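You operate a simulated robot arm through the tools that you are given. There is no shell and no other tool. Be economical: measure what you need, move in short steps, check, and stop when the job is done.

Carry out the task below with a simulated robot arm. There is one attempt and no reset: what you move stays moved.

TASK
Put two of the black rubber blocks from the top of the black cart on the lower shelf of the black cart. Fetch the red tag and stand it in the inside of the green crate. Put the spring that says "50 N/mm" from the top of the grey bench on the roof of the wire cage and the spring marked "70 N/mm" on the lower shelf of the grey steering cart. Close the upper blue drawer. Put the green block on the blue pad. Do these in any order. Set down upright: red tag, spring, green block.

The check looks at the end state, three seconds after you hand in, the way a careful person would. Anything else that was tipped, shoved, dropped, spilled or broken makes it a failure.

THE ROBOT
A 7-joint arm with a two-finger gripper on a trunk, on a base that drives. Base frame: it is fixed to the floor where the robot stands at the start and does not move with it; the origin is under the middle of the robot, x ahead of it, y to its left, z up; the surface under the hand at the start is at about z = 0.88. Units: m, degrees, N and s.
With the tool pointing down near the work surface it reaches from about 0.34 to 0.76 m from the robot's upright axis, wherever it stands. Its first joint turns from -143.0 to 143.0 degrees. Places, roughly: black rubber block [0.5, 0.25, 1]; blue pad (7x5x3 cm) [-2.5, 0.9, 0.3]; green block [-2.75, -0.75, 0.75]; inside of the green crate [-3, -7.5, 0.9]; lower shelf of the black cart [0.6, 0, 0.2]; lower shelf of the grey steering cart [-2.4, -0.7, 0.2]; red tag [-4.5, -5.75, 1.25]; roof of the wire cage [-4.6, -6, 1.1]; spring [-4.5, -1.25, 1]; upper blue drawer [-4.2, -0.7, 0.7]. Payload 2.45 kg.
Tool frame: the origin (TCP) lies between the finger pads and is the grasp point; the fingertips stand 0.026 m ahead of it; z points along the fingers, y is the line along which they close. The gripper opens to 0.096 m. The gripper's body begins 0.069 m behind the TCP.
Orientation is told as [roll, pitch, yaw] about the base's x, y, z axes, in that order, counted from this pose: with the fingers straight down and closing along the base's y, the tool's x points along the base's -x, its y along +y and its z along -z.

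THE INTERFACE
- The arm moves only by the tool send_rows. Its argument "rows" is a list of rows, each an object (a shift or turn left out is 0, a gripper value left out holds the last) with "dp": the shift along the tool's x, y, z in m, a list of three; "dr": the turn, a rotation vector about the tool's x, y, z in rad, a list of three. In form: [{"dp": [dx, dy, dz], "dr": [wx, wy, wz]}, ...]. A call has 1 to 12 rows; each row is the pose to reach, as a shift and turn from the pose commanded when the call began, along the tool's axes at that moment. "grip" is the finger opening in m, from 0 to 0.096, set as the call begins (left out, the last holds). A row lasts 0.2 s, in which the tool goes at most 0.05 m and 8.6 degrees; a call with a longer step from one row to the next is refused whole, and so is a gripper value outside its range. A pose out of reach is approached as far as the arm can. The call stops where the force on the tool passes 40 N (or 10 N more than at its start, if that is more) or the arm is blocked; 0.2 s more then pass. The fingers move at their own pace and stop on an object; they squeeze with about 39 N. The grip force told is the motor's: it shows also when the fingers shut on nothing. Time passes only in rows, and 0.2 s behind the last, so rows that repeat a pose let the fingers close. It gives the time, the measured TCP pose, the force on the tool (base axes), the opening and the grip force at its end, in the units of the frame above (readings bear some noise), with the torque about the TCP (base axes, N m) and any sound that the robot's microphone picked up.
- Cameras (640 x 400 px; columns grow to the right, rows downward): "scene" is now at [0.0309, 0.1709, 1.4995]; the picture's right is [-0.13, -0.99, 0.00], its down [-0.78, 0.10, -0.62] and it looks along [0.61, -0.08, -0.79] (base axes); focal length 268 px, centre (320, 200). "wrist" rides on the gripper at [0.082, 0.003, -0.098] in the tool frame; the picture's right is [-0.04, 1.00, 0.00], its down [-0.73, -0.03, -0.68] and it looks along [-0.68, -0.03, 0.73] (tool axes); focal length 256 px, centre (320, 200). There is no depth. A picture from a camera that has moved, and an enlarged one, comes with that camera's place and axes in the base frame and with its lens. The place of the scene camera against the robot may be out by one fixed shift of up to 0.012 m in any direction.
- grab_frame(camera): a new picture of that camera. No time passes.
- raise_lower(by): slides the trunk up (or, below 0, down) by that many m; the arm and the scene camera ride with it, the base frame stays. It gives what a move gives, with no picture.
- drive_base(legs): drives the robot by 1 to 6 legs, each [ahead, turn to the left] in m and degrees, along the robot's own axes; the way and the turn of a leg run together, so that a leg with both is an arc; at most 1.5 m and 180 degrees a leg. The arm and the cameras ride along, it lands a little off, and it stops where it bumps. It gives what a move gives.
- pan_tilt(pan, tilt): turns the head with the scene camera to pan (to the left, within 155 degrees either way) and tilt (down, from -29 to 69), counted from straight ahead of the robot. It gives what a move gives.
- enlarge(camera, box): a new picture of the part [left, top, right, bottom] of that camera's present view, enlarged. No time passes.
- sign_off(): hands the job in; it is judged then, once.

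Work in short steps. Places have to be worked out from the pictures, the camera data and where the tool is seen: move nearer, look again, correct. Check each grasp and each placing, and mend what went wrong. You have 196 turns and 182 pictures in all, those below and enlarged ones among them. Open the gripper and draw the arm clear of the work before you hand the job in, unless the task says otherwise.

The tools are called after "Call:" as a command line: name --argument value ..., lists and objects as JSON in quotes. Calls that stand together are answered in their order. send_rows: Moves the arm, as the interface text tells. Its arguments: {"type":"object","properties":{"rows":{"type":"array","items":{"type":"object","properties":{"dp":{"type":"array","items":{"type":"number"}},"dr":{"type":"array","items":{"type":"number"}}}}},"grip":{"type":"number"}},"required":["rows"]} The other tools are called the same way: raise_lower (by) slides the trunk up or down; drive_base (legs) drives the base; pan_tilt (pan, tilt) turns the head that bears the scene camera; grab_frame (camera) takes a picture; enlarge (camera, box) takes an enlarged picture of a part of a camera's view; sign_off () hands the job in.

At the start:

```text
clock: 0.0
position: [0.4868, -0.0947, 1.1382]
tool_rot: [0.0, 0.0, -0.1]
wrist_force: [-0.3, -0.1, -0.5]
torque: [0.05, -0.02, -0.01]
gripper_width: 0.0961
gripper_force: 0.0
trunk travel left (down, up): [-0.55, 0.09]
robot x, y, heading: [0.0005, 0.0011, 0.2]
head pan, tilt: [-7.5, 51.9]
```

scene: 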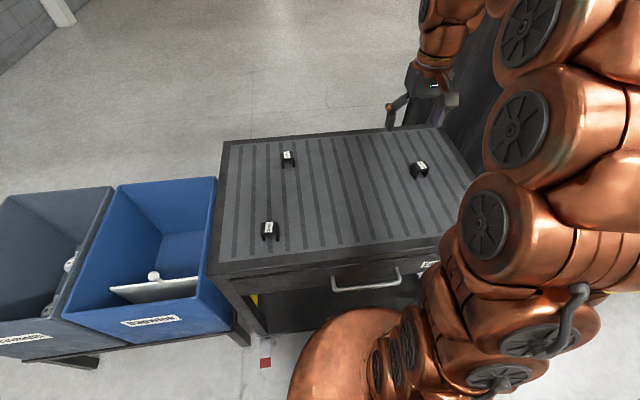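
wrist: 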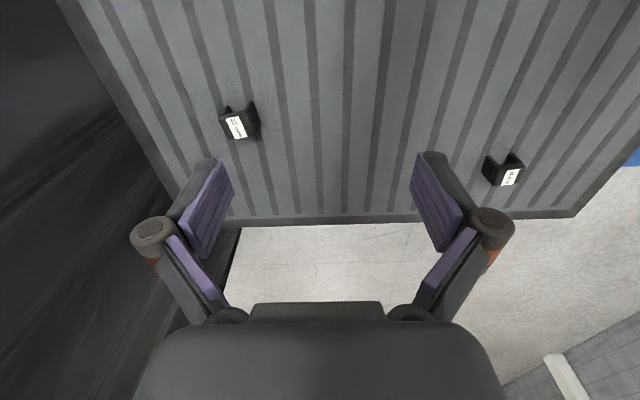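

I'll look closely at the blocks on the cart and at the lower shelf before anything moves.

Call:
enlarge --camera "scene" --box '[220, 120, 460, 270]'

Call:
enlarge --camera "wrist" --box '[180, 60, 580, 310]'

Call:
pan_tilt --pan 0 --tilt 69

Call:
grab_frame --camera "scene"

```text
2.67 times, centred on (340, 195) of scene
camera zoom: at [0.0309, 0.1709, 1.4995], right [-0.13, -0.99, 0.0], down [-0.78, 0.1, -0.62], along [0.61, -0.08, -0.79], focal length 715 px, centre (267, 213)
```

zoom: 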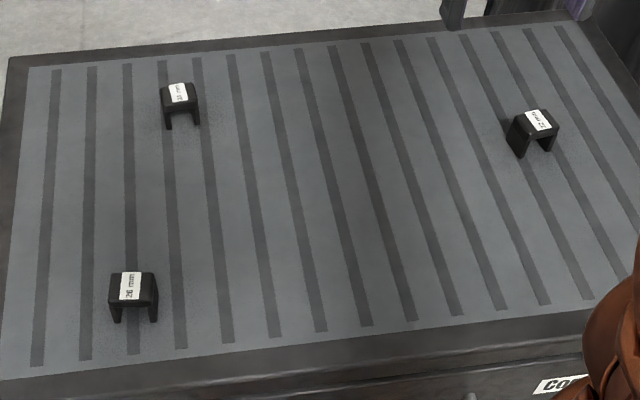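

```text
1.60 times, centred on (380, 185) of wrist
camera zoom: at [0.4048, -0.0916, 1.2362], right [0.04, 1.0, 0.0], down [0.73, -0.03, 0.68], along [0.68, -0.03, -0.73], focal length 410 px, centre (224, 224)
```

zoom: 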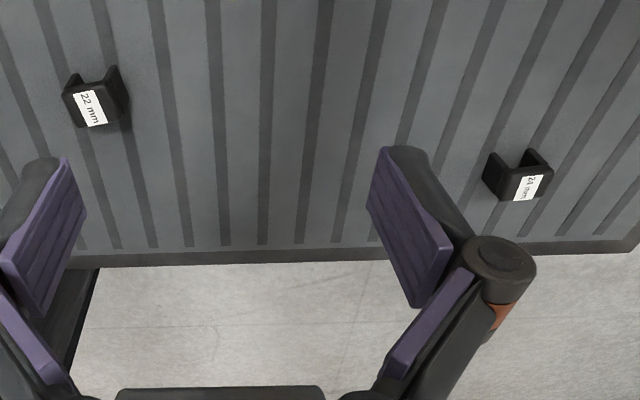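

```text
clock: 0.8
position: [0.4852, -0.0939, 1.1387]
tool_rot: [0.1, 0.1, 0.0]
wrist_force: [0.2, 0.7, -0.2]
torque: [-0.02, 0.01, -0.01]
gripper_width: 0.096
gripper_force: 0.2
trunk travel left (down, up): [-0.55, 0.09]
robot x, y, heading: [-0.0031, -0.0001, -0.1]
head pan, tilt: [0.0, 68.8]
```

```text
177 pictures are left
camera scene: at [0.0124, 0.1807, 1.4802], right [0.0, -1.0, 0.0], down [-0.93, 0.0, -0.36], along [0.36, 0.0, -0.93], focal length 268 px, centre (320, 200)
```

scene: 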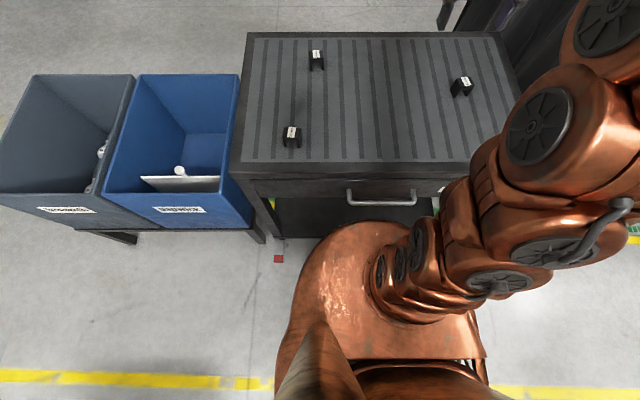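

Three U-shaped blocks (about 22, 24 and 26 mm) stand on the cart. I judge the nearest at (0.41, 0.25), so I'll bring the gripper above it and look with the wrist camera.

Call:
send_rows --rows '[{"dp": [0.01, 0.043, 0.005]}, {"dp": [0.02, 0.086, 0.01]}, {"dp": [0.03, 0.129, 0.015]}, {"dp": [0.04, 0.172, 0.02]}, {"dp": [0.05, 0.215, 0.025]}, {"dp": [0.06, 0.258, 0.03]}, {"dp": [0.07, 0.301, 0.035]}, {"dp": [0.08, 0.344, 0.04]}, {"dp": [0.08, 0.344, 0.04]}]'

Call:
grab_frame --camera "wrist"

Call:
grab_frame --camera "scene"

```text
clock: 2.8
position: [0.4066, 0.2496, 1.0968]
tool_rot: [0.0, -0.1, 0.0]
wrist_force: [-0.1, -0.2, -0.2]
torque: [0.02, 0.0, 0.02]
gripper_width: 0.096
gripper_force: 0.0
trunk travel left (down, up): [-0.55, 0.09]
robot x, y, heading: [-0.0011, 0.0014, -0.1]
head pan, tilt: [0.0, 68.8]
```

```text
176 pictures are left
camera wrist: at [0.3253, 0.2532, 1.1936], right [0.04, 1.0, 0.0], down [0.73, -0.03, 0.68], along [0.68, -0.03, -0.73], focal length 256 px, centre (320, 200)
```

wrist: 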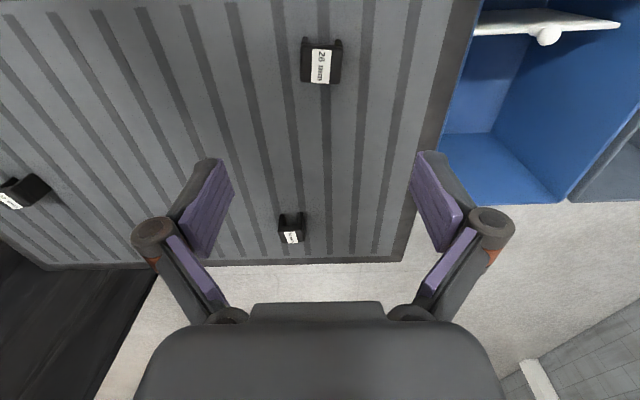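

```text
175 pictures are left
camera scene: at [0.0123, 0.181, 1.4801], right [0.0, -1.0, 0.0], down [-0.93, 0.0, -0.36], along [0.36, 0.0, -0.93], focal length 268 px, centre (320, 200)
```

scene: 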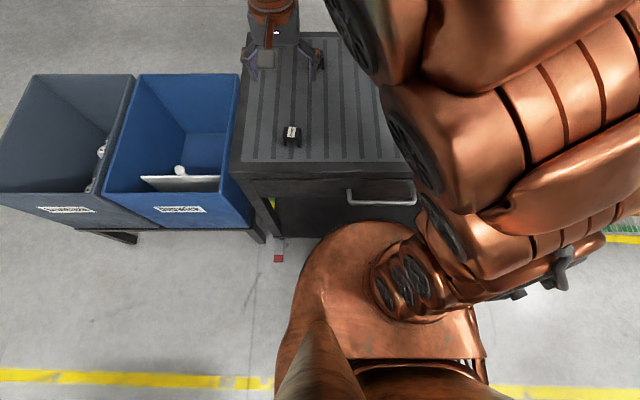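

The wrist view puts the 26 mm block right under the tool, at about (0.40, 0.25). To keep it level onto the lower shelf I want a tilted grasp from farther back, so I'll check the surroundings before I reverse.

Call:
pan_tilt --pan 150 --tilt 25

Call:
grab_frame --camera "scene"

Call:
pan_tilt --pan -150 --tilt 25

Call:
grab_frame --camera "scene"

Call:
pan_tilt --pan 90 --tilt 25

Call:
grab_frame --camera "scene"

```text
clock: 5.2
position: [0.4064, 0.2498, 1.0954]
tool_rot: [0.0, 0.0, 0.0]
wrist_force: [-1.2, -0.7, 0.4]
torque: [0.03, -0.04, 0.0]
gripper_width: 0.0959
gripper_force: 0.1
trunk travel left (down, up): [-0.55, 0.09]
robot x, y, heading: [-0.0013, -0.0027, -0.1]
head pan, tilt: [150.0, 25.0]
```

```text
174 pictures are left
camera scene: at [-0.1234, 0.227, 1.5396], right [0.5, 0.87, 0.0], down [0.37, -0.21, -0.91], along [-0.78, 0.45, -0.42], focal length 268 px, centre (320, 200)
```

scene: 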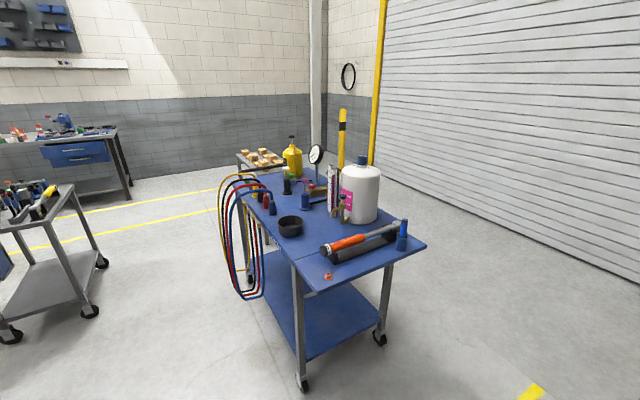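

```text
clock: 9.2
position: [0.4066, 0.2491, 1.0942]
tool_rot: [0.1, 0.0, 0.0]
wrist_force: [0.1, 0.4, -0.2]
torque: [0.02, -0.01, 0.0]
gripper_width: 0.0962
gripper_force: 0.0
trunk travel left (down, up): [-0.55, 0.09]
robot x, y, heading: [0.0015, 0.002, 0.1]
head pan, tilt: [-150.0, 25.0]
```

```text
173 pictures are left
camera scene: at [-0.1234, 0.1348, 1.5396], right [-0.5, 0.87, 0.0], down [0.37, 0.21, -0.91], along [-0.78, -0.45, -0.42], focal length 268 px, centre (320, 200)
```

scene: 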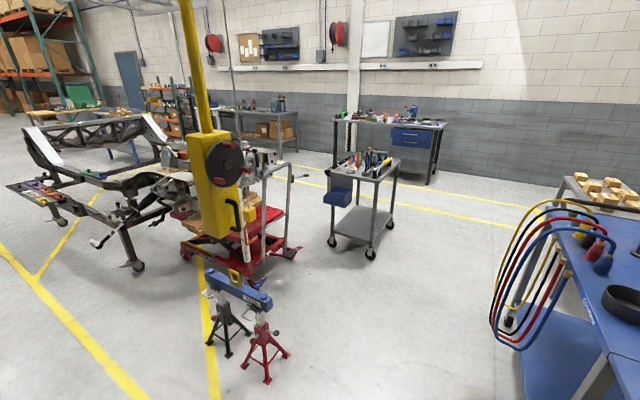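

```text
clock: 12.6
position: [0.406, 0.2498, 1.0955]
tool_rot: [0.1, 0.1, -0.1]
wrist_force: [-0.3, 0.8, 0.2]
torque: [0.0, -0.01, -0.02]
gripper_width: 0.096
gripper_force: 0.2
trunk travel left (down, up): [-0.55, 0.09]
robot x, y, heading: [0.0001, 0.0008, -0.0]
head pan, tilt: [90.0, 25.0]
```

```text
172 pictures are left
camera scene: at [-0.0436, 0.2731, 1.5396], right [1.0, 0.0, 0.0], down [0.0, -0.42, -0.91], along [0.0, 0.91, -0.42], focal length 268 px, centre (320, 200)
```

scene: 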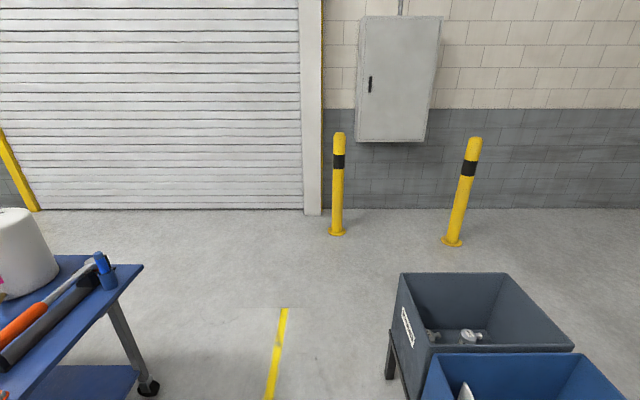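

The way straight back is clear for about 0.3 m: the jack stands are near (-0.8, -0.7) and the blue cart near (-0.95, 0.6). I'll reverse 0.3 m and look at the cart front and lower shelf.

Call:
drive_base --legs '[[-0.3, 0]]'

Call:
pan_tilt --pan 0 --tilt 50

Call:
grab_frame --camera "scene"

```text
clock: 14.7
position: [0.1042, 0.252, 1.0952]
tool_rot: [-0.1, 0.0, 0.4]
wrist_force: [0.5, 0.1, -0.2]
torque: [-0.02, 0.01, 0.01]
gripper_width: 0.0962
gripper_force: 0.0
trunk travel left (down, up): [-0.55, 0.09]
robot x, y, heading: [-0.2982, -0.0014, 0.4]
head pan, tilt: [90.0, 25.0]
```

```text
clock: 16.3
position: [0.1045, 0.2528, 1.095]
tool_rot: [0.0, 0.1, 0.4]
wrist_force: [0.4, -0.5, -0.1]
torque: [0.01, 0.03, 0.01]
gripper_width: 0.0958
gripper_force: 0.0
trunk travel left (down, up): [-0.55, 0.09]
robot x, y, heading: [-0.3024, -0.0003, 0.2]
head pan, tilt: [0.0, 50.0]
```

```text
171 pictures are left
camera scene: at [-0.2681, 0.1802, 1.5021], right [0.01, -1.0, 0.0], down [-0.77, -0.01, -0.64], along [0.64, 0.0, -0.77], focal length 268 px, centre (320, 200)
```

scene: 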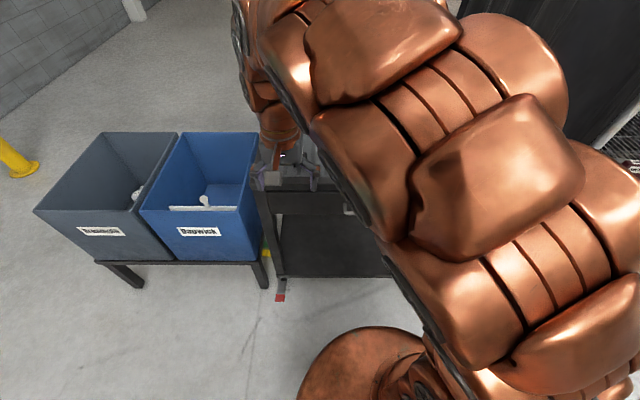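

The arm hides most of the cart from here. I'll pitch the tool 45° forward while I move toward the block.

Call:
send_rows --rows '[{"dp": [-0.03, 0, 0], "dr": [0, -0.131, 0]}, {"dp": [-0.06, 0, 0], "dr": [0, -0.262, 0]}, {"dp": [-0.09, 0, 0], "dr": [0, -0.393, 0]}, {"dp": [-0.12, 0, 0], "dr": [0, -0.524, 0]}, {"dp": [-0.15, 0, 0], "dr": [0, -0.655, 0]}, {"dp": [-0.18, 0, 0], "dr": [0, -0.785, 0]}, {"dp": [-0.18, 0, 0], "dr": [0, -0.785, 0]}]'

Call:
grab_frame --camera "wrist"

Call:
grab_frame --camera "scene"

```text
clock: 17.9
position: [0.2858, 0.253, 1.0975]
tool_rot: [0.1, -45.2, 0.4]
wrist_force: [0.3, -0.9, -0.1]
torque: [0.02, 0.02, 0.04]
gripper_width: 0.0961
gripper_force: 0.0
trunk travel left (down, up): [-0.55, 0.09]
robot x, y, heading: [-0.3023, 0.001, 0.7]
head pan, tilt: [0.0, 50.0]
```

```text
170 pictures are left
camera wrist: at [0.1592, 0.2559, 1.1078], right [0.02, 1.0, 0.03], down [0.04, -0.03, 1.0], along [1.0, -0.02, -0.04], focal length 256 px, centre (320, 200)
```

wrist: 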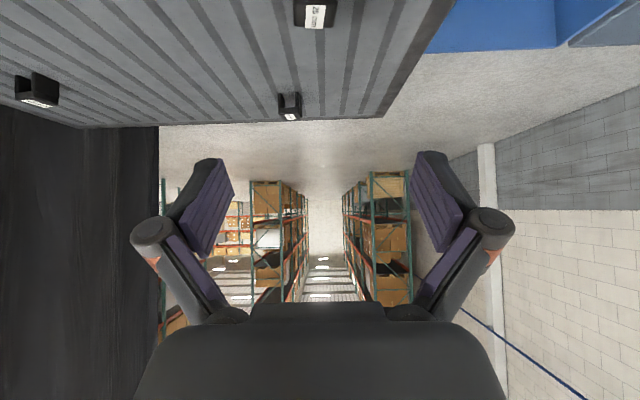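

```text
169 pictures are left
camera scene: at [-0.2681, 0.1802, 1.5021], right [0.01, -1.0, 0.0], down [-0.77, -0.01, -0.64], along [0.64, 0.0, -0.77], focal length 268 px, centre (320, 200)
```

scene: 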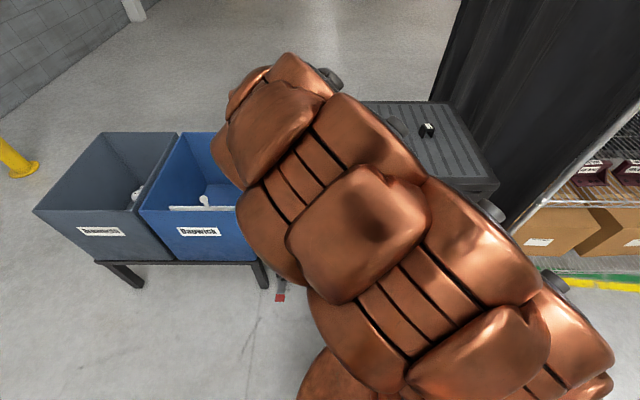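

The tool is pitched 45°, and the block's top looks centred near x≈0.405, y≈0.252. I'll descend most of the way and check.

Call:
send_rows --rows '[{"dp": [0.009, 0, 0.043]}, {"dp": [0.018, 0, 0.086]}, {"dp": [0.027, 0, 0.129]}, {"dp": [0.0325, 0, 0.155]}, {"dp": [0.0325, 0, 0.155]}]'

Call:
grab_frame --camera "wrist"

```text
clock: 19.1
position: [0.3712, 0.251, 0.9654]
tool_rot: [0.0, -45.0, 0.3]
wrist_force: [0.2, 1.0, 0.3]
torque: [0.05, 0.0, 0.0]
gripper_width: 0.0961
gripper_force: 0.0
trunk travel left (down, up): [-0.55, 0.09]
robot x, y, heading: [-0.2984, 0.0022, 0.4]
head pan, tilt: [0.0, 50.0]
```

```text
168 pictures are left
camera wrist: at [0.2448, 0.2529, 0.9766], right [0.02, 1.0, 0.03], down [0.04, -0.03, 1.0], along [1.0, -0.02, -0.04], focal length 256 px, centre (320, 200)
```

wrist: 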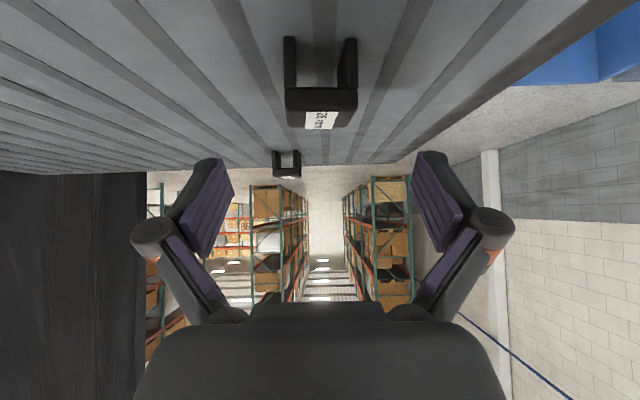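

The block stands at x 0.384–0.418, y≈0.2505, and is about 4 cm tall and 4.1 cm wide. I'll go to TCP (0.402, 0.2505, 0.912) and then close.

Call:
send_rows --rows '[{"dp": [0.008, 0, 0.03]}, {"dp": [0.0156, 0, 0.0594]}, {"dp": [0.0156, 0, 0.0594]}]'

Call:
send_rows --rows '[{"dp": [0, 0, 0]}, {"dp": [0, 0, 0]}, {"dp": [0, 0, 0]}, {"dp": [0, 0, 0]}]' --grip 0.02

Call:
grab_frame --camera "wrist"

```text
clock: 19.9
position: [0.403, 0.2528, 0.9118]
tool_rot: [0.1, -45.0, 0.4]
wrist_force: [-0.5, -0.5, 0.0]
torque: [0.01, 0.03, -0.03]
gripper_width: 0.0961
gripper_force: 0.0
trunk travel left (down, up): [-0.55, 0.09]
robot x, y, heading: [-0.3016, -0.0022, 0.5]
head pan, tilt: [0.0, 50.0]
```

```text
clock: 20.9
position: [0.4019, 0.2524, 0.9123]
tool_rot: [0.0, -45.1, 0.5]
wrist_force: [-0.9, -2.1, 3.7]
torque: [-0.1, -0.03, -0.03]
gripper_width: 0.0416
gripper_force: 33.5
trunk travel left (down, up): [-0.55, 0.09]
robot x, y, heading: [-0.297, 0.0005, 0.5]
head pan, tilt: [0.0, 50.0]
```

```text
167 pictures are left
camera wrist: at [0.2758, 0.2551, 0.9233], right [0.02, 1.0, 0.03], down [0.04, -0.03, 1.0], along [1.0, -0.02, -0.04], focal length 256 px, centre (320, 200)
```

wrist: 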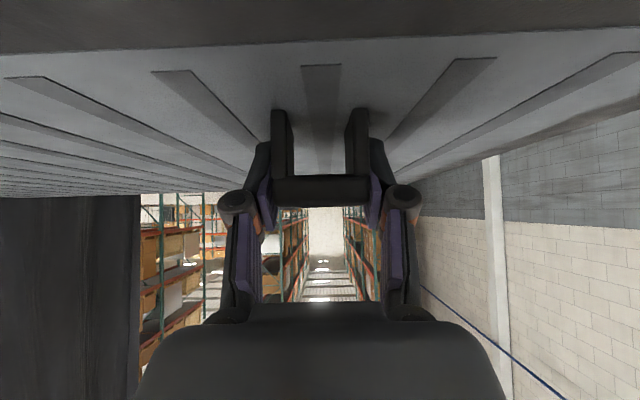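

The block is held (opening 41.6 mm). I'll lift it 8 cm and back the base off to bring it clear of the cart.

Call:
send_rows --rows '[{"dp": [-0.0283, 0, -0.0283]}, {"dp": [-0.0566, 0, -0.0566]}, {"dp": [-0.0566, 0, -0.0566]}]'

Call:
drive_base --legs '[[-0.25, 0]]'

Call:
raise_lower --by -0.5

Call:
grab_frame --camera "wrist"

Call:
grab_frame --camera "scene"

```text
clock: 21.7
position: [0.4018, 0.2547, 0.9911]
tool_rot: [0.0, -45.0, 0.4]
wrist_force: [0.3, -0.9, 0.2]
torque: [0.0, 0.01, 0.03]
gripper_width: 0.0199
gripper_force: 0.1
trunk travel left (down, up): [-0.55, 0.09]
robot x, y, heading: [-0.2982, -0.0018, 0.5]
head pan, tilt: [0.0, 50.0]
```

```text
clock: 23.5
position: [0.1531, 0.2556, 0.9904]
tool_rot: [0.0, -45.0, 0.5]
wrist_force: [-0.3, 0.5, -0.3]
torque: [-0.02, 0.01, 0.02]
gripper_width: 0.02
gripper_force: 0.0
trunk travel left (down, up): [-0.55, 0.09]
robot x, y, heading: [-0.5462, -0.002, 0.6]
head pan, tilt: [0.0, 50.0]
```

```text
refused: -0.5 is not a number from -0.4 to 0.4
```

```text
166 pictures are left
camera wrist: at [0.0261, 0.257, 1.0025], right [0.02, 1.0, 0.03], down [0.04, -0.03, 1.0], along [1.0, -0.02, -0.04], focal length 256 px, centre (320, 200)
```

wrist: 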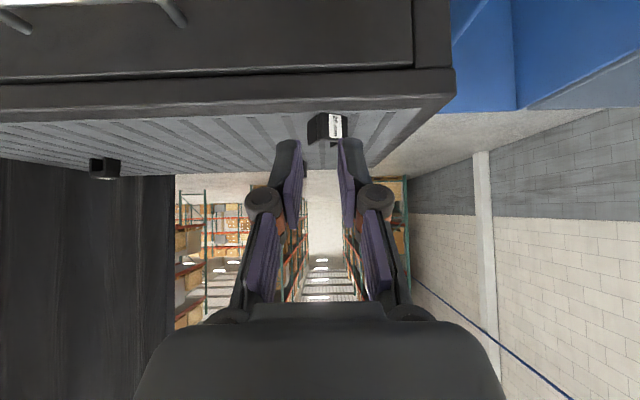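

```text
165 pictures are left
camera scene: at [-0.5182, 0.1782, 1.5021], right [0.01, -1.0, 0.0], down [-0.77, -0.01, -0.64], along [0.64, 0.01, -0.77], focal length 268 px, centre (320, 200)
```

scene: 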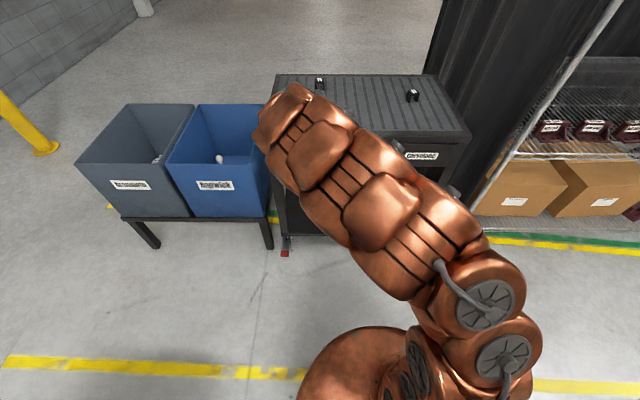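

The block slipped out (opening now 20 mm) and is still on the cart top. I'll look closely at how it stands before I try again.

Call:
enlarge --camera "wrist" --box '[240, 80, 400, 180]'

Call:
enlarge --camera "scene" --box '[260, 60, 500, 210]'

```text
4.00 times, centred on (320, 130) of wrist
camera zoom: at [0.0261, 0.257, 1.0025], right [0.02, 1.0, 0.03], down [0.04, -0.03, 1.0], along [1.0, -0.02, -0.04], focal length 1024 px, centre (320, 480)
```

zoom: 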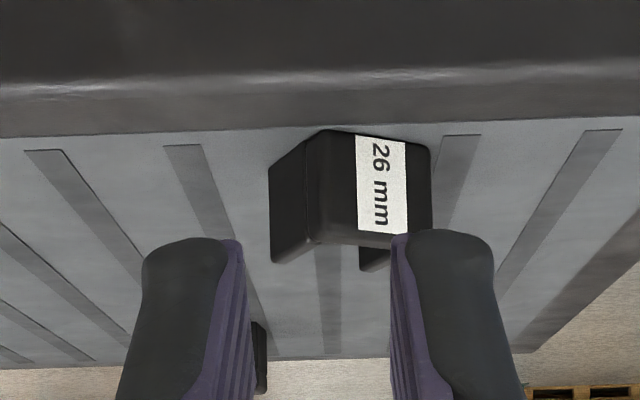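

```text
2.67 times, centred on (380, 135) of scene
camera zoom: at [-0.5182, 0.1782, 1.5021], right [0.01, -1.0, 0.0], down [-0.77, -0.01, -0.64], along [0.64, 0.01, -0.77], focal length 715 px, centre (160, 373)
```

zoom: 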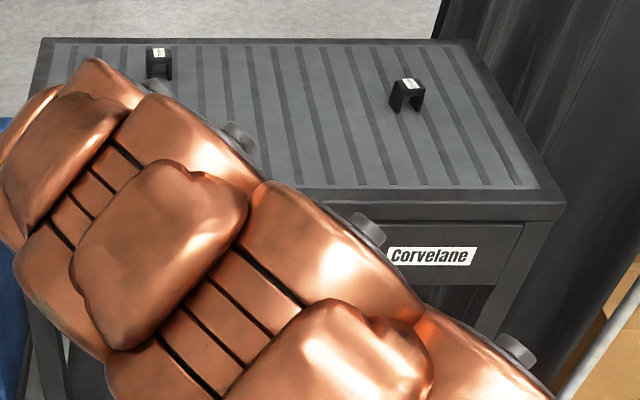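

The block slipped and tipped onto its back near the front edge, with its label facing me. I'll open the gripper, drive forward 0.15 m and set the tool back to vertical for a firmer top grasp.

Call:
drive_base --legs '[[0.15, 0]]'

Call:
send_rows --rows '[{"dp": [-0.035, 0, -0.02], "dr": [0, 0.131, 0]}, {"dp": [-0.06, 0, -0.06], "dr": [0, 0.262, 0]}, {"dp": [-0.07, 0, -0.08], "dr": [0, 0.393, 0]}, {"dp": [-0.07, 0, -0.08], "dr": [0, 0.524, 0]}, {"dp": [-0.07, 0, -0.08], "dr": [0, 0.655, 0]}, {"dp": [-0.07, 0, -0.08], "dr": [0, 0.785, 0]}, {"dp": [-0.07, 0, -0.08], "dr": [0, 0.785, 0]}]' --grip 0.096

Call:
grab_frame --camera "wrist"

```text
clock: 24.9
position: [0.3029, 0.2568, 0.9917]
tool_rot: [0.0, -45.0, 0.6]
wrist_force: [0.2, -0.1, 0.0]
torque: [0.0, 0.02, -0.01]
gripper_width: 0.0197
gripper_force: 0.0
trunk travel left (down, up): [-0.55, 0.09]
robot x, y, heading: [-0.3968, -0.0001, 0.6]
head pan, tilt: [0.0, 50.0]
```

```text
clock: 26.5
position: [0.2951, 0.2572, 1.0964]
tool_rot: [-0.1, -7.5, 0.6]
wrist_force: [-0.7, -0.9, -0.8]
torque: [0.0, 0.01, 0.03]
gripper_width: 0.0959
gripper_force: 0.1
out of reach, approached as far as the arm can: row 6, 7
trunk travel left (down, up): [-0.55, 0.09]
robot x, y, heading: [-0.3998, 0.0014, 0.4]
head pan, tilt: [0.0, 50.0]
```

```text
162 pictures are left
camera wrist: at [0.2033, 0.2596, 1.1835], right [0.03, 1.0, 0.0], down [0.64, -0.02, 0.77], along [0.77, -0.02, -0.64], focal length 256 px, centre (320, 200)
```

wrist: 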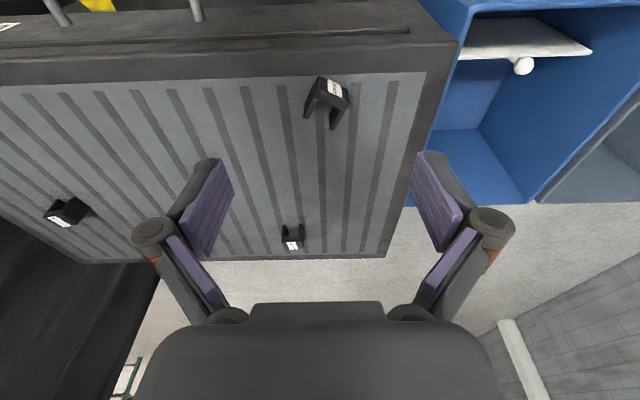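

The vertical pose is just past the reach limit from here, but this view is good. I'll enlarge the block.

Call:
enlarge --camera "wrist" --box '[260, 50, 420, 150]'

```text
4.00 times, centred on (340, 100) of wrist
camera zoom: at [0.2033, 0.2596, 1.1835], right [0.03, 1.0, 0.0], down [0.64, -0.02, 0.77], along [0.77, -0.02, -0.64], focal length 1024 px, centre (240, 600)
```

zoom: 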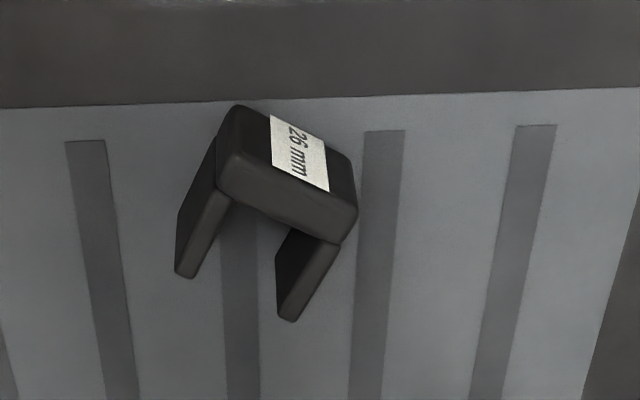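

The block lies with its bar toward me, legs pointing +x, yawed about -25°, centred near (0.362, 0.264). I'll drive forward 0.2 m so that a vertical grasp is in reach.

Call:
drive_base --legs '[[0.2, 0]]'

Call:
send_rows --rows '[{"dp": [0.02, 0, 0], "dr": [0, 0, 0]}, {"dp": [0.04, 0, 0]}, {"dp": [0.06, 0, 0]}, {"dp": [0.06, 0, 0]}]'

```text
clock: 28.1
position: [0.4941, 0.2612, 1.0967]
tool_rot: [-0.1, -7.5, 0.7]
wrist_force: [-0.5, -0.8, 0.7]
torque: [0.0, -0.02, 0.0]
gripper_width: 0.096
gripper_force: 0.0
trunk travel left (down, up): [-0.55, 0.09]
robot x, y, heading: [-0.204, 0.003, 0.8]
head pan, tilt: [0.0, 50.0]
```

```text
clock: 29.1
position: [0.4329, 0.2584, 1.0872]
tool_rot: [-0.1, -7.4, 0.8]
wrist_force: [-0.1, -0.1, -0.1]
torque: [-0.01, 0.02, 0.01]
gripper_width: 0.0961
gripper_force: 0.1
trunk travel left (down, up): [-0.55, 0.09]
robot x, y, heading: [-0.2043, -0.0006, 0.7]
head pan, tilt: [0.0, 50.0]
```

Now I'll yaw the tool about -25°, remove the remaining tilt, and move over the block at z≈1.03.

Call:
send_rows --rows '[{"dp": [0.02, 0.002, 0.012], "dr": [0, 0.03, 0.115]}, {"dp": [0.04, 0.004, 0.024], "dr": [0, 0.06, 0.23]}, {"dp": [0.06, 0.006, 0.036], "dr": [0, 0.095, 0.345]}, {"dp": [0.08, 0.007, 0.047], "dr": [0, 0.13, 0.455]}, {"dp": [0.08, 0.007, 0.047], "dr": [0, 0.13, 0.455]}]'

Call:
grab_frame --camera "wrist"

```text
clock: 30.3
position: [0.3608, 0.2671, 1.0328]
tool_rot: [1.6, 0.4, -25.2]
wrist_force: [0.0, 0.5, 0.0]
torque: [-0.01, 0.02, -0.04]
gripper_width: 0.0956
gripper_force: 0.0
trunk travel left (down, up): [-0.55, 0.09]
robot x, y, heading: [-0.2013, 0.0024, 0.6]
head pan, tilt: [0.0, 50.0]
```

```text
160 pictures are left
camera wrist: at [0.2886, 0.3018, 1.1315], right [0.46, 0.89, 0.03], down [0.65, -0.36, 0.67], along [0.6, -0.29, -0.74], focal length 256 px, centre (320, 200)
```

wrist: 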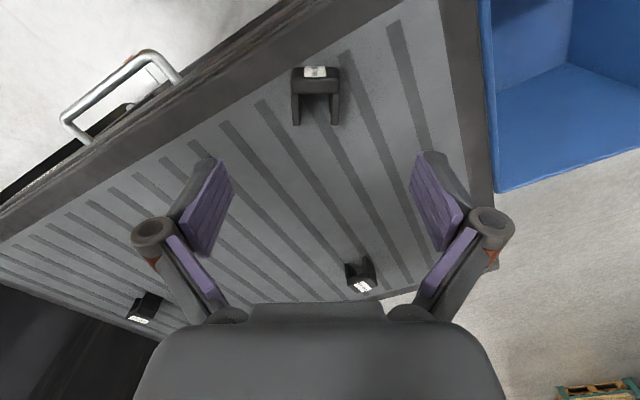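

The block is aligned with the fingers. I'll descend to z≈0.911 and close fully.

Call:
send_rows --rows '[{"dp": [-0.001, 0, 0.04]}, {"dp": [-0.002, 0, 0.08]}, {"dp": [-0.002, 0, 0.11]}, {"dp": [-0.002, 0, 0.122]}, {"dp": [-0.002, 0, 0.122]}]'

Call:
send_rows --rows '[{"dp": [0, 0, 0]}, {"dp": [0, 0, 0]}, {"dp": [0, 0, 0]}, {"dp": [0, 0, 0]}, {"dp": [0, 0, 0]}]' --grip 0

Call:
grab_frame --camera "wrist"

Call:
send_rows --rows '[{"dp": [0, 0, -0.01]}, {"dp": [0, 0, -0.02]}, {"dp": [0, 0, -0.03]}, {"dp": [0, 0, -0.04]}, {"dp": [0, 0, -0.05]}]'

Call:
grab_frame --camera "wrist"

```text
clock: 31.5
position: [0.3647, 0.2695, 0.9104]
tool_rot: [1.6, 0.5, -25.1]
wrist_force: [1.0, 0.6, -0.4]
torque: [-0.02, -0.01, -0.03]
gripper_width: 0.0961
gripper_force: 0.0
trunk travel left (down, up): [-0.55, 0.09]
robot x, y, heading: [-0.1997, 0.0013, 0.8]
head pan, tilt: [0.0, 50.0]
```

```text
clock: 32.7
position: [0.3649, 0.2688, 0.9107]
tool_rot: [1.6, 0.5, -25.2]
wrist_force: [0.1, -1.7, 3.8]
torque: [-0.12, 0.06, 0.01]
gripper_width: 0.0413
gripper_force: 39.2
trunk travel left (down, up): [-0.55, 0.09]
robot x, y, heading: [-0.2007, 0.0015, 0.5]
head pan, tilt: [0.0, 50.0]
```

```text
159 pictures are left
camera wrist: at [0.2916, 0.3043, 1.0093], right [0.46, 0.89, 0.03], down [0.65, -0.36, 0.67], along [0.61, -0.29, -0.74], focal length 256 px, centre (320, 200)
```

wrist: 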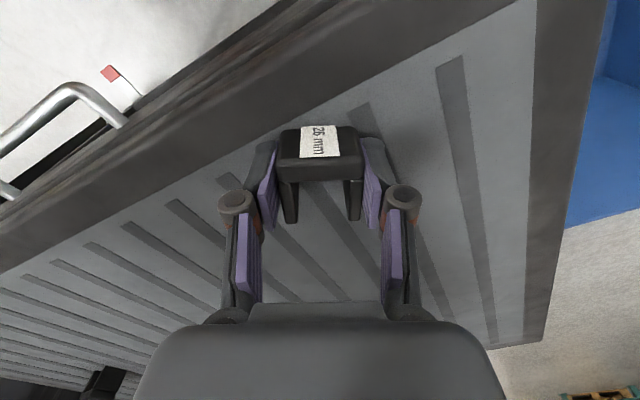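

```text
clock: 33.9
position: [0.3625, 0.2672, 0.9615]
tool_rot: [1.4, 0.6, -25.3]
wrist_force: [0.6, 0.5, 0.6]
torque: [0.01, -0.01, -0.03]
gripper_width: 0.0412
gripper_force: 38.4
trunk travel left (down, up): [-0.55, 0.09]
robot x, y, heading: [-0.2012, 0.0025, 1.0]
head pan, tilt: [0.0, 50.0]
```

```text
158 pictures are left
camera wrist: at [0.2907, 0.3022, 1.0602], right [0.46, 0.89, 0.03], down [0.65, -0.36, 0.67], along [0.6, -0.29, -0.74], focal length 256 px, centre (320, 200)
```

wrist: 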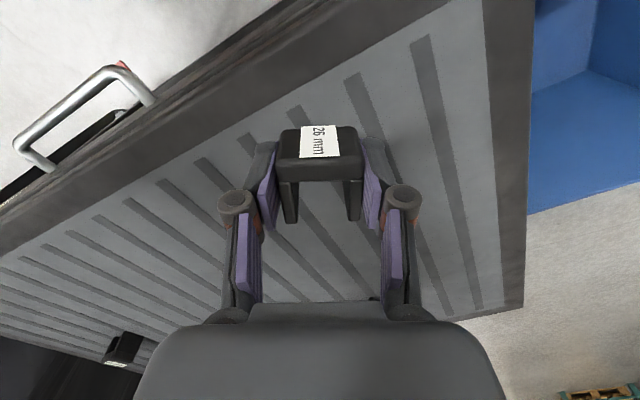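

It's held firmly now (41 mm, 38 N). I'll drive back 0.35 m clear of the cart and lower the trunk.

Call:
drive_base --legs '[[-0.35, 0]]'

Call:
send_rows --rows '[{"dr": [0, 0, -0.145]}, {"dr": [0, 0, -0.29]}, {"dr": [0, 0, -0.44]}, {"dr": [0, 0, -0.44]}]'

Call:
send_rows --rows '[{"dp": [-0.02, 0, 0], "dr": [0, -0.14, 0]}, {"dp": [-0.04, 0, 0], "dr": [0, -0.28, 0]}, {"dp": [-0.06, 0, 0], "dr": [0, -0.42, 0]}, {"dp": [-0.08, 0, 0], "dr": [0, -0.56, 0]}, {"dp": [-0.1, 0, 0], "dr": [0, -0.7, 0]}, {"dp": [-0.12, 0, 0], "dr": [0, -0.84, 0]}, {"dp": [-0.13, 0, 0], "dr": [0, -0.96, 0]}, {"dp": [-0.13, 0, 0], "dr": [0, -0.96, 0]}]'

Call:
raise_lower --by -0.4

Call:
grab_frame --camera "wrist"

Call:
grab_frame --camera "scene"

```text
clock: 36.2
position: [0.0151, 0.2647, 0.9604]
tool_rot: [1.6, 0.5, -25.1]
wrist_force: [-0.7, 1.1, -1.5]
torque: [-0.03, 0.01, -0.01]
gripper_width: 0.0413
gripper_force: 39.3
trunk travel left (down, up): [-0.55, 0.09]
robot x, y, heading: [-0.5466, -0.0074, 0.9]
head pan, tilt: [0.0, 50.0]
```

```text
clock: 37.2
position: [0.0158, 0.2647, 0.9618]
tool_rot: [1.7, -0.1, 0.3]
wrist_force: [-0.7, -0.1, -0.5]
torque: [0.0, -0.04, 0.01]
gripper_width: 0.0413
gripper_force: 39.3
trunk travel left (down, up): [-0.55, 0.09]
robot x, y, heading: [-0.5504, -0.0033, 1.1]
head pan, tilt: [0.0, 50.0]
```

```text
clock: 39.0
position: [0.1448, 0.2661, 0.9634]
tool_rot: [3.0, -55.3, -2.3]
wrist_force: [0.6, -0.1, -1.0]
torque: [0.03, -0.04, 0.02]
gripper_width: 0.0413
gripper_force: 38.9
trunk travel left (down, up): [-0.55, 0.09]
robot x, y, heading: [-0.5481, -0.0038, 0.9]
head pan, tilt: [0.0, 50.0]
```

```text
clock: 42.8
position: [0.1457, 0.2655, 0.5628]
tool_rot: [2.9, -55.2, -2.2]
wrist_force: [0.1, -0.2, -1.2]
torque: [0.01, 0.02, 0.01]
gripper_width: 0.0411
gripper_force: 38.7
trunk travel left (down, up): [-0.15, 0.49]
robot x, y, heading: [-0.5469, -0.0001, 0.7]
head pan, tilt: [0.0, 50.0]
```

```text
157 pictures are left
camera wrist: at [0.0179, 0.2675, 0.5518], right [0.02, 1.0, 0.06], down [-0.14, -0.06, 0.99], along [0.99, -0.03, 0.14], focal length 256 px, centre (320, 200)
```

wrist: 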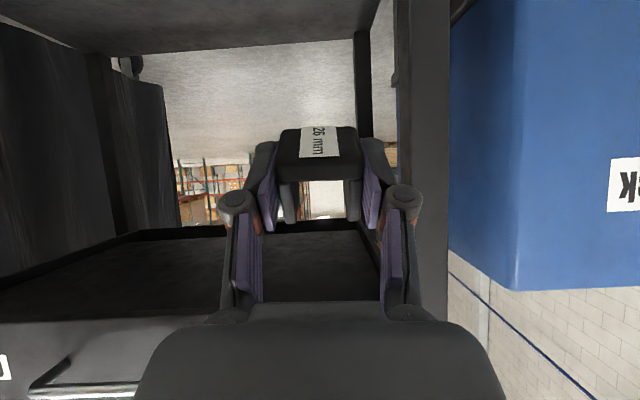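

```text
156 pictures are left
camera scene: at [-0.5189, 0.1771, 1.1021], right [0.02, -1.0, 0.0], down [-0.77, -0.01, -0.64], along [0.64, 0.01, -0.77], focal length 268 px, centre (320, 200)
```

scene: 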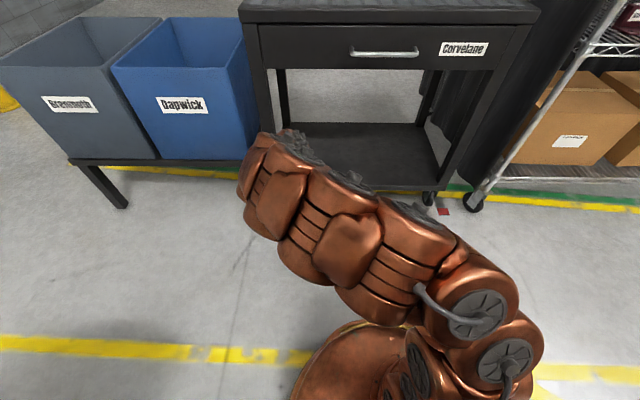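

The shelf spans roughly x 0.31–0.81, y -0.33–0.38 at z≈0.2, and it's empty, with a tall opening above. I'll shift right 0.11 m, lower the trunk the rest of the way and drive in 0.25 m.

Call:
send_rows --rows '[{"dp": [0, -0.04, 0]}, {"dp": [0, -0.08, 0]}, {"dp": [0, -0.11, 0]}, {"dp": [0, -0.11, 0]}]'

Call:
raise_lower --by -0.15

Call:
drive_base --legs '[[0.25, 0]]'

Call:
send_rows --rows '[{"dp": [0.04, 0, 0.028]}, {"dp": [0.08, 0, 0.056]}, {"dp": [0.1, 0, 0.07]}, {"dp": [0.1, 0, 0.07]}]'

Call:
grab_frame --camera "wrist"

Call:
grab_frame --camera "scene"

```text
clock: 43.8
position: [0.1469, 0.1555, 0.5595]
tool_rot: [3.0, -55.2, -2.1]
wrist_force: [-0.5, 1.4, -0.5]
torque: [0.0, 0.0, 0.01]
gripper_width: 0.041
gripper_force: 39.0
trunk travel left (down, up): [-0.15, 0.49]
robot x, y, heading: [-0.5486, -0.0066, 1.0]
head pan, tilt: [0.0, 50.0]
```

```text
clock: 45.5
position: [0.1458, 0.1554, 0.4083]
tool_rot: [2.9, -55.2, -2.2]
wrist_force: [0.9, -0.2, -0.9]
torque: [0.0, 0.06, -0.02]
gripper_width: 0.0413
gripper_force: 38.7
trunk travel left (down, up): [0.0, 0.64]
robot x, y, heading: [-0.5525, -0.0026, 1.3]
head pan, tilt: [0.0, 50.0]
```

```text
clock: 47.4
position: [0.3983, 0.1584, 0.4076]
tool_rot: [2.9, -55.2, -2.2]
wrist_force: [0.5, -0.5, 0.0]
torque: [0.0, 0.03, 0.04]
gripper_width: 0.0414
gripper_force: 39.3
trunk travel left (down, up): [0.0, 0.64]
robot x, y, heading: [-0.2942, -0.001, 1.0]
head pan, tilt: [0.0, 50.0]
```

```text
clock: 48.4
position: [0.3982, 0.1626, 0.2871]
tool_rot: [3.0, -55.2, -2.2]
wrist_force: [-0.3, 0.0, -0.3]
torque: [0.0, 0.02, -0.02]
gripper_width: 0.0414
gripper_force: 39.4
trunk travel left (down, up): [0.0, 0.64]
robot x, y, heading: [-0.2987, 0.0026, 1.0]
head pan, tilt: [0.0, 50.0]
```

```text
155 pictures are left
camera wrist: at [0.271, 0.1656, 0.2765], right [0.02, 1.0, 0.06], down [-0.14, -0.06, 0.99], along [0.99, -0.03, 0.14], focal length 256 px, centre (320, 200)
```

wrist: 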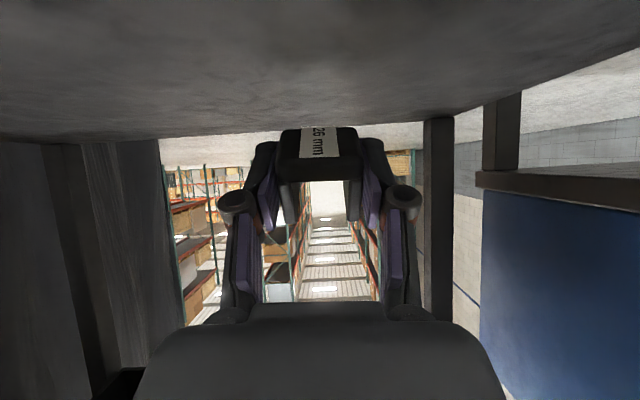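

```text
154 pictures are left
camera scene: at [-0.267, 0.181, 0.9521], right [0.02, -1.0, 0.0], down [-0.77, -0.01, -0.64], along [0.64, 0.01, -0.77], focal length 268 px, centre (320, 200)
```

scene: 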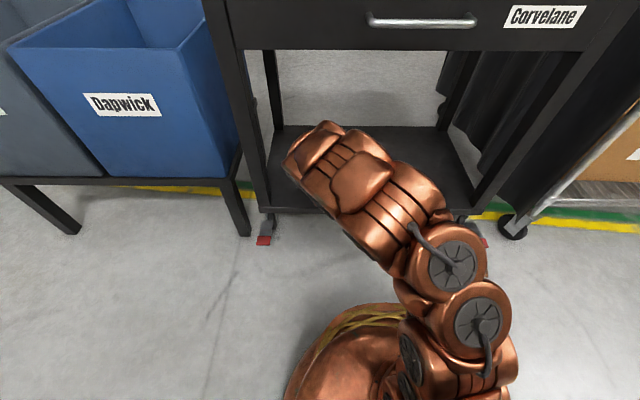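

The tool is inside the shelf opening with the shelf about 6–8 cm below the TCP. I'll lower in small steps and watch the force.

Call:
send_rows --rows '[{"dp": [0.012, 0, 0.009]}, {"dp": [0.018, 0, 0.0125]}, {"dp": [0.018, 0, 0.0125]}]'

Call:
grab_frame --camera "wrist"

```text
clock: 49.2
position: [0.3976, 0.1624, 0.2638]
tool_rot: [2.8, -55.1, -2.2]
wrist_force: [0.9, -0.3, -1.2]
torque: [0.02, -0.02, 0.0]
gripper_width: 0.0413
gripper_force: 38.5
trunk travel left (down, up): [0.0, 0.64]
robot x, y, heading: [-0.2969, -0.0023, 0.9]
head pan, tilt: [0.0, 50.0]
```

```text
153 pictures are left
camera wrist: at [0.2715, 0.166, 0.2534], right [0.02, 1.0, 0.06], down [-0.14, -0.06, 0.99], along [0.99, -0.03, 0.14], focal length 256 px, centre (320, 200)
```

wrist: 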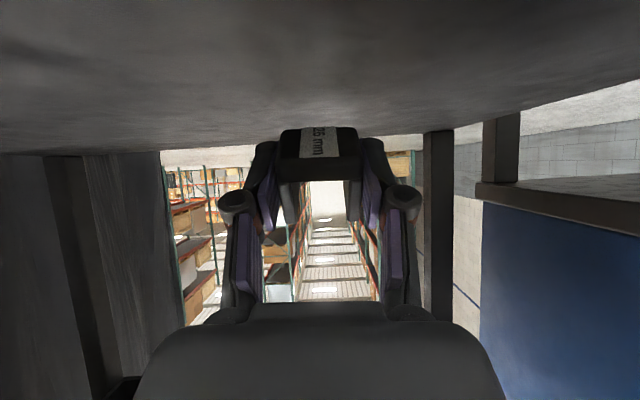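

Not touching yet. I'll go down a little more in small steps.

Call:
send_rows --rows '[{"dp": [0.0041, 0, 0.0029]}, {"dp": [0.0082, 0, 0.0057]}, {"dp": [0.0123, 0, 0.0086]}, {"dp": [0.0123, 0, 0.0086]}]'

Call:
enlarge --camera "wrist" --box '[220, 80, 420, 205]'

```text
clock: 50.2
position: [0.3984, 0.1626, 0.2496]
tool_rot: [2.9, -55.2, -2.2]
wrist_force: [-0.3, -0.6, -0.1]
torque: [0.01, 0.03, 0.01]
gripper_width: 0.0413
gripper_force: 39.0
trunk travel left (down, up): [0.0, 0.64]
robot x, y, heading: [-0.2948, 0.002, 1.0]
head pan, tilt: [0.0, 50.0]
```

```text
3.20 times, centred on (320, 142) of wrist
camera zoom: at [0.2721, 0.1658, 0.2388], right [0.02, 1.0, 0.06], down [-0.14, -0.06, 0.99], along [0.99, -0.03, 0.14], focal length 819 px, centre (320, 384)
```

zoom: 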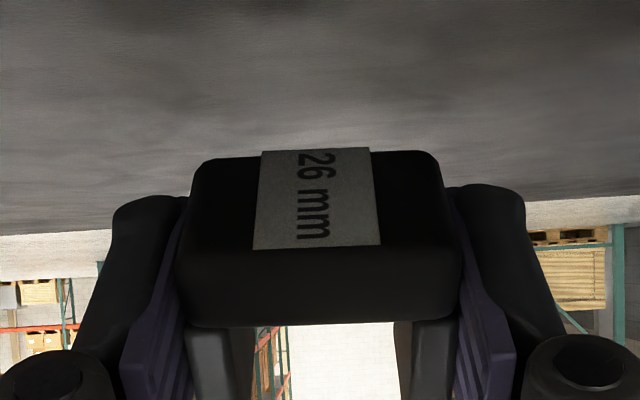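

The shelf looks to be at z≈0.205, so a few millimetres remain.

Call:
send_rows --rows '[{"dp": [0.0033, 0, 0.0023]}, {"dp": [0.0066, 0, 0.0046]}, {"dp": [0.0082, 0, 0.0057]}, {"dp": [0.0082, 0, 0.0057]}]'

```text
clock: 51.2
position: [0.3989, 0.1634, 0.2401]
tool_rot: [2.9, -55.2, -2.2]
wrist_force: [-0.4, 0.1, -0.5]
torque: [0.07, 0.02, -0.01]
gripper_width: 0.0411
gripper_force: 38.9
trunk travel left (down, up): [0.0, 0.64]
robot x, y, heading: [-0.2998, 0.0013, 0.7]
head pan, tilt: [0.0, 50.0]
```

Still no contact, so I'll continue by about another 1 cm.

Call:
send_rows --rows '[{"dp": [0.0025, 0, 0.0017]}, {"dp": [0.0049, 0, 0.0034]}, {"dp": [0.0074, 0, 0.0051]}, {"dp": [0.0098, 0, 0.0069]}, {"dp": [0.0098, 0, 0.0069]}]'

Call:
enlarge --camera "wrist" --box '[220, 80, 420, 205]'

```text
clock: 51.9
position: [0.4002, 0.1645, 0.2356]
tool_rot: [3.3, -55.7, -2.7]
wrist_force: [-6.5, -1.1, 18.4]
torque: [-0.45, -0.06, -0.15]
gripper_width: 0.0414
gripper_force: 39.1
trunk travel left (down, up): [0.0, 0.64]
robot x, y, heading: [-0.2977, 0.0013, 1.0]
head pan, tilt: [0.0, 50.0]
stopped in row 3: the force on the tool passed its limit at 45 N (the readings are from after the stop); the commanded pose is now the measured one
```

```text
3.20 times, centred on (320, 142) of wrist
camera zoom: at [0.2739, 0.1672, 0.2239], right [0.02, 1.0, 0.07], down [-0.15, -0.06, 0.99], along [0.99, -0.03, 0.15], focal length 819 px, centre (320, 384)
```

zoom: 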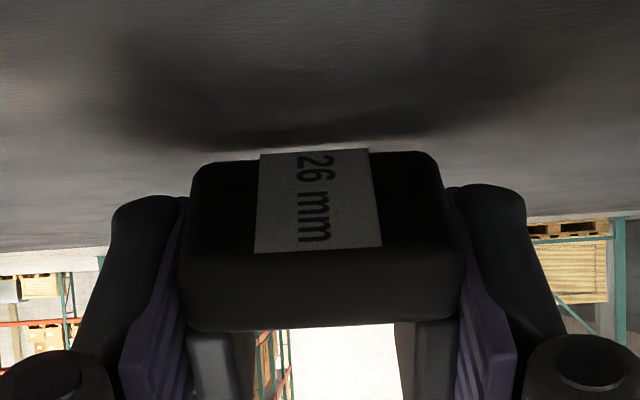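

Contact with 18 N upward. I'll ease up 2 mm and release.

Call:
send_rows --rows '[{"dp": [-0.0016, 0, -0.0011]}, {"dp": [-0.0016, 0, -0.0011]}]'

Call:
send_rows --rows '[{"dp": [0, 0, 0]}, {"dp": [0, 0, 0]}, {"dp": [0, 0, 0]}]' --grip 0.08

Call:
grab_frame --camera "wrist"

```text
clock: 52.5
position: [0.4003, 0.1643, 0.2362]
tool_rot: [3.1, -55.5, -2.4]
wrist_force: [4.2, -1.0, 10.6]
torque: [-0.25, -0.27, 0.1]
gripper_width: 0.0413
gripper_force: 38.4
trunk travel left (down, up): [0.0, 0.64]
robot x, y, heading: [-0.3007, 0.0009, 1.0]
head pan, tilt: [0.0, 50.0]
```

```text
clock: 53.3
position: [0.3993, 0.1626, 0.2357]
tool_rot: [3.1, -55.5, -2.4]
wrist_force: [-0.1, -0.6, 1.0]
torque: [0.0, -0.02, -0.01]
gripper_width: 0.08
gripper_force: 0.1
trunk travel left (down, up): [0.0, 0.64]
robot x, y, heading: [-0.3007, 0.0024, 0.5]
head pan, tilt: [0.0, 50.0]
```

```text
150 pictures are left
camera wrist: at [0.2731, 0.1669, 0.2239], right [0.02, 1.0, 0.06], down [-0.14, -0.06, 0.99], along [0.99, -0.03, 0.14], focal length 256 px, centre (320, 200)
```

wrist: 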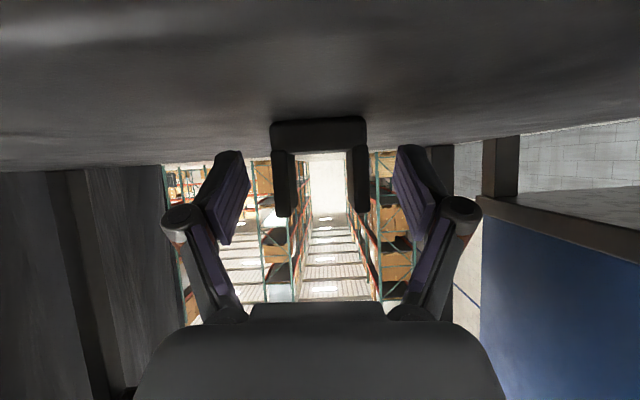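

The block stands on the lower shelf, legs up. I'll rise slightly, back out, raise the trunk and go for a second block.

Call:
send_rows --rows '[{"dp": [-0.008, 0, -0.006]}, {"dp": [0.008, 0, -0.04]}, {"dp": [0.01, 0, -0.08]}, {"dp": [0.01, 0, -0.08]}]'

Call:
drive_base --legs '[[-0.25, 0]]'

Call:
raise_lower --by 0.4

Call:
raise_lower --by 0.15

Call:
grab_frame --camera "wrist"

```text
clock: 54.3
position: [0.3282, 0.1632, 0.2739]
tool_rot: [3.1, -55.4, -2.5]
wrist_force: [-0.4, 0.1, 0.7]
torque: [-0.01, 0.01, 0.03]
gripper_width: 0.08
gripper_force: 0.1
trunk travel left (down, up): [0.0, 0.64]
robot x, y, heading: [-0.2951, -0.0008, 0.8]
head pan, tilt: [0.0, 50.0]
```

```text
clock: 56.1
position: [0.0815, 0.1613, 0.273]
tool_rot: [3.1, -55.5, -2.2]
wrist_force: [-0.6, 0.4, 0.1]
torque: [-0.02, 0.01, 0.02]
gripper_width: 0.0801
gripper_force: 0.0
trunk travel left (down, up): [0.0, 0.64]
robot x, y, heading: [-0.5433, -0.0063, 0.9]
head pan, tilt: [0.0, 50.0]
```

```text
clock: 60.0
position: [0.0814, 0.1619, 0.6736]
tool_rot: [3.2, -55.4, -2.3]
wrist_force: [-0.1, 0.5, 0.0]
torque: [0.02, -0.01, 0.0]
gripper_width: 0.0802
gripper_force: 0.0
trunk travel left (down, up): [-0.4, 0.24]
robot x, y, heading: [-0.5453, -0.0033, 1.0]
head pan, tilt: [0.0, 50.0]
```

```text
clock: 61.7
position: [0.0832, 0.162, 0.8256]
tool_rot: [3.1, -55.4, -2.3]
wrist_force: [0.1, -0.1, -0.3]
torque: [0.03, -0.01, 0.0]
gripper_width: 0.08
gripper_force: 0.1
trunk travel left (down, up): [-0.55, 0.09]
robot x, y, heading: [-0.5416, -0.0058, 1.2]
head pan, tilt: [0.0, 50.0]
```

```text
149 pictures are left
camera wrist: at [-0.0445, 0.1644, 0.8123], right [0.02, 1.0, 0.06], down [-0.14, -0.06, 0.99], along [0.99, -0.03, 0.14], focal length 256 px, centre (320, 200)
```

wrist: 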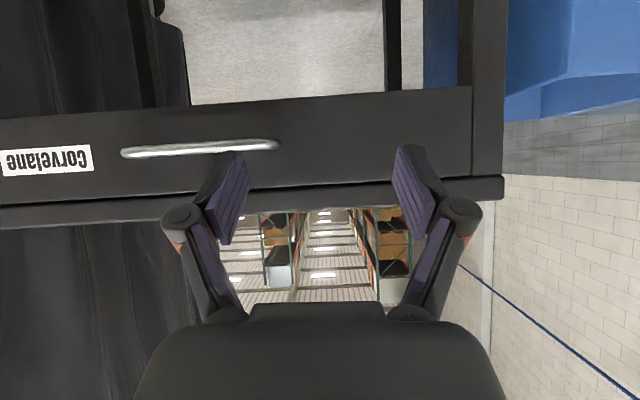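

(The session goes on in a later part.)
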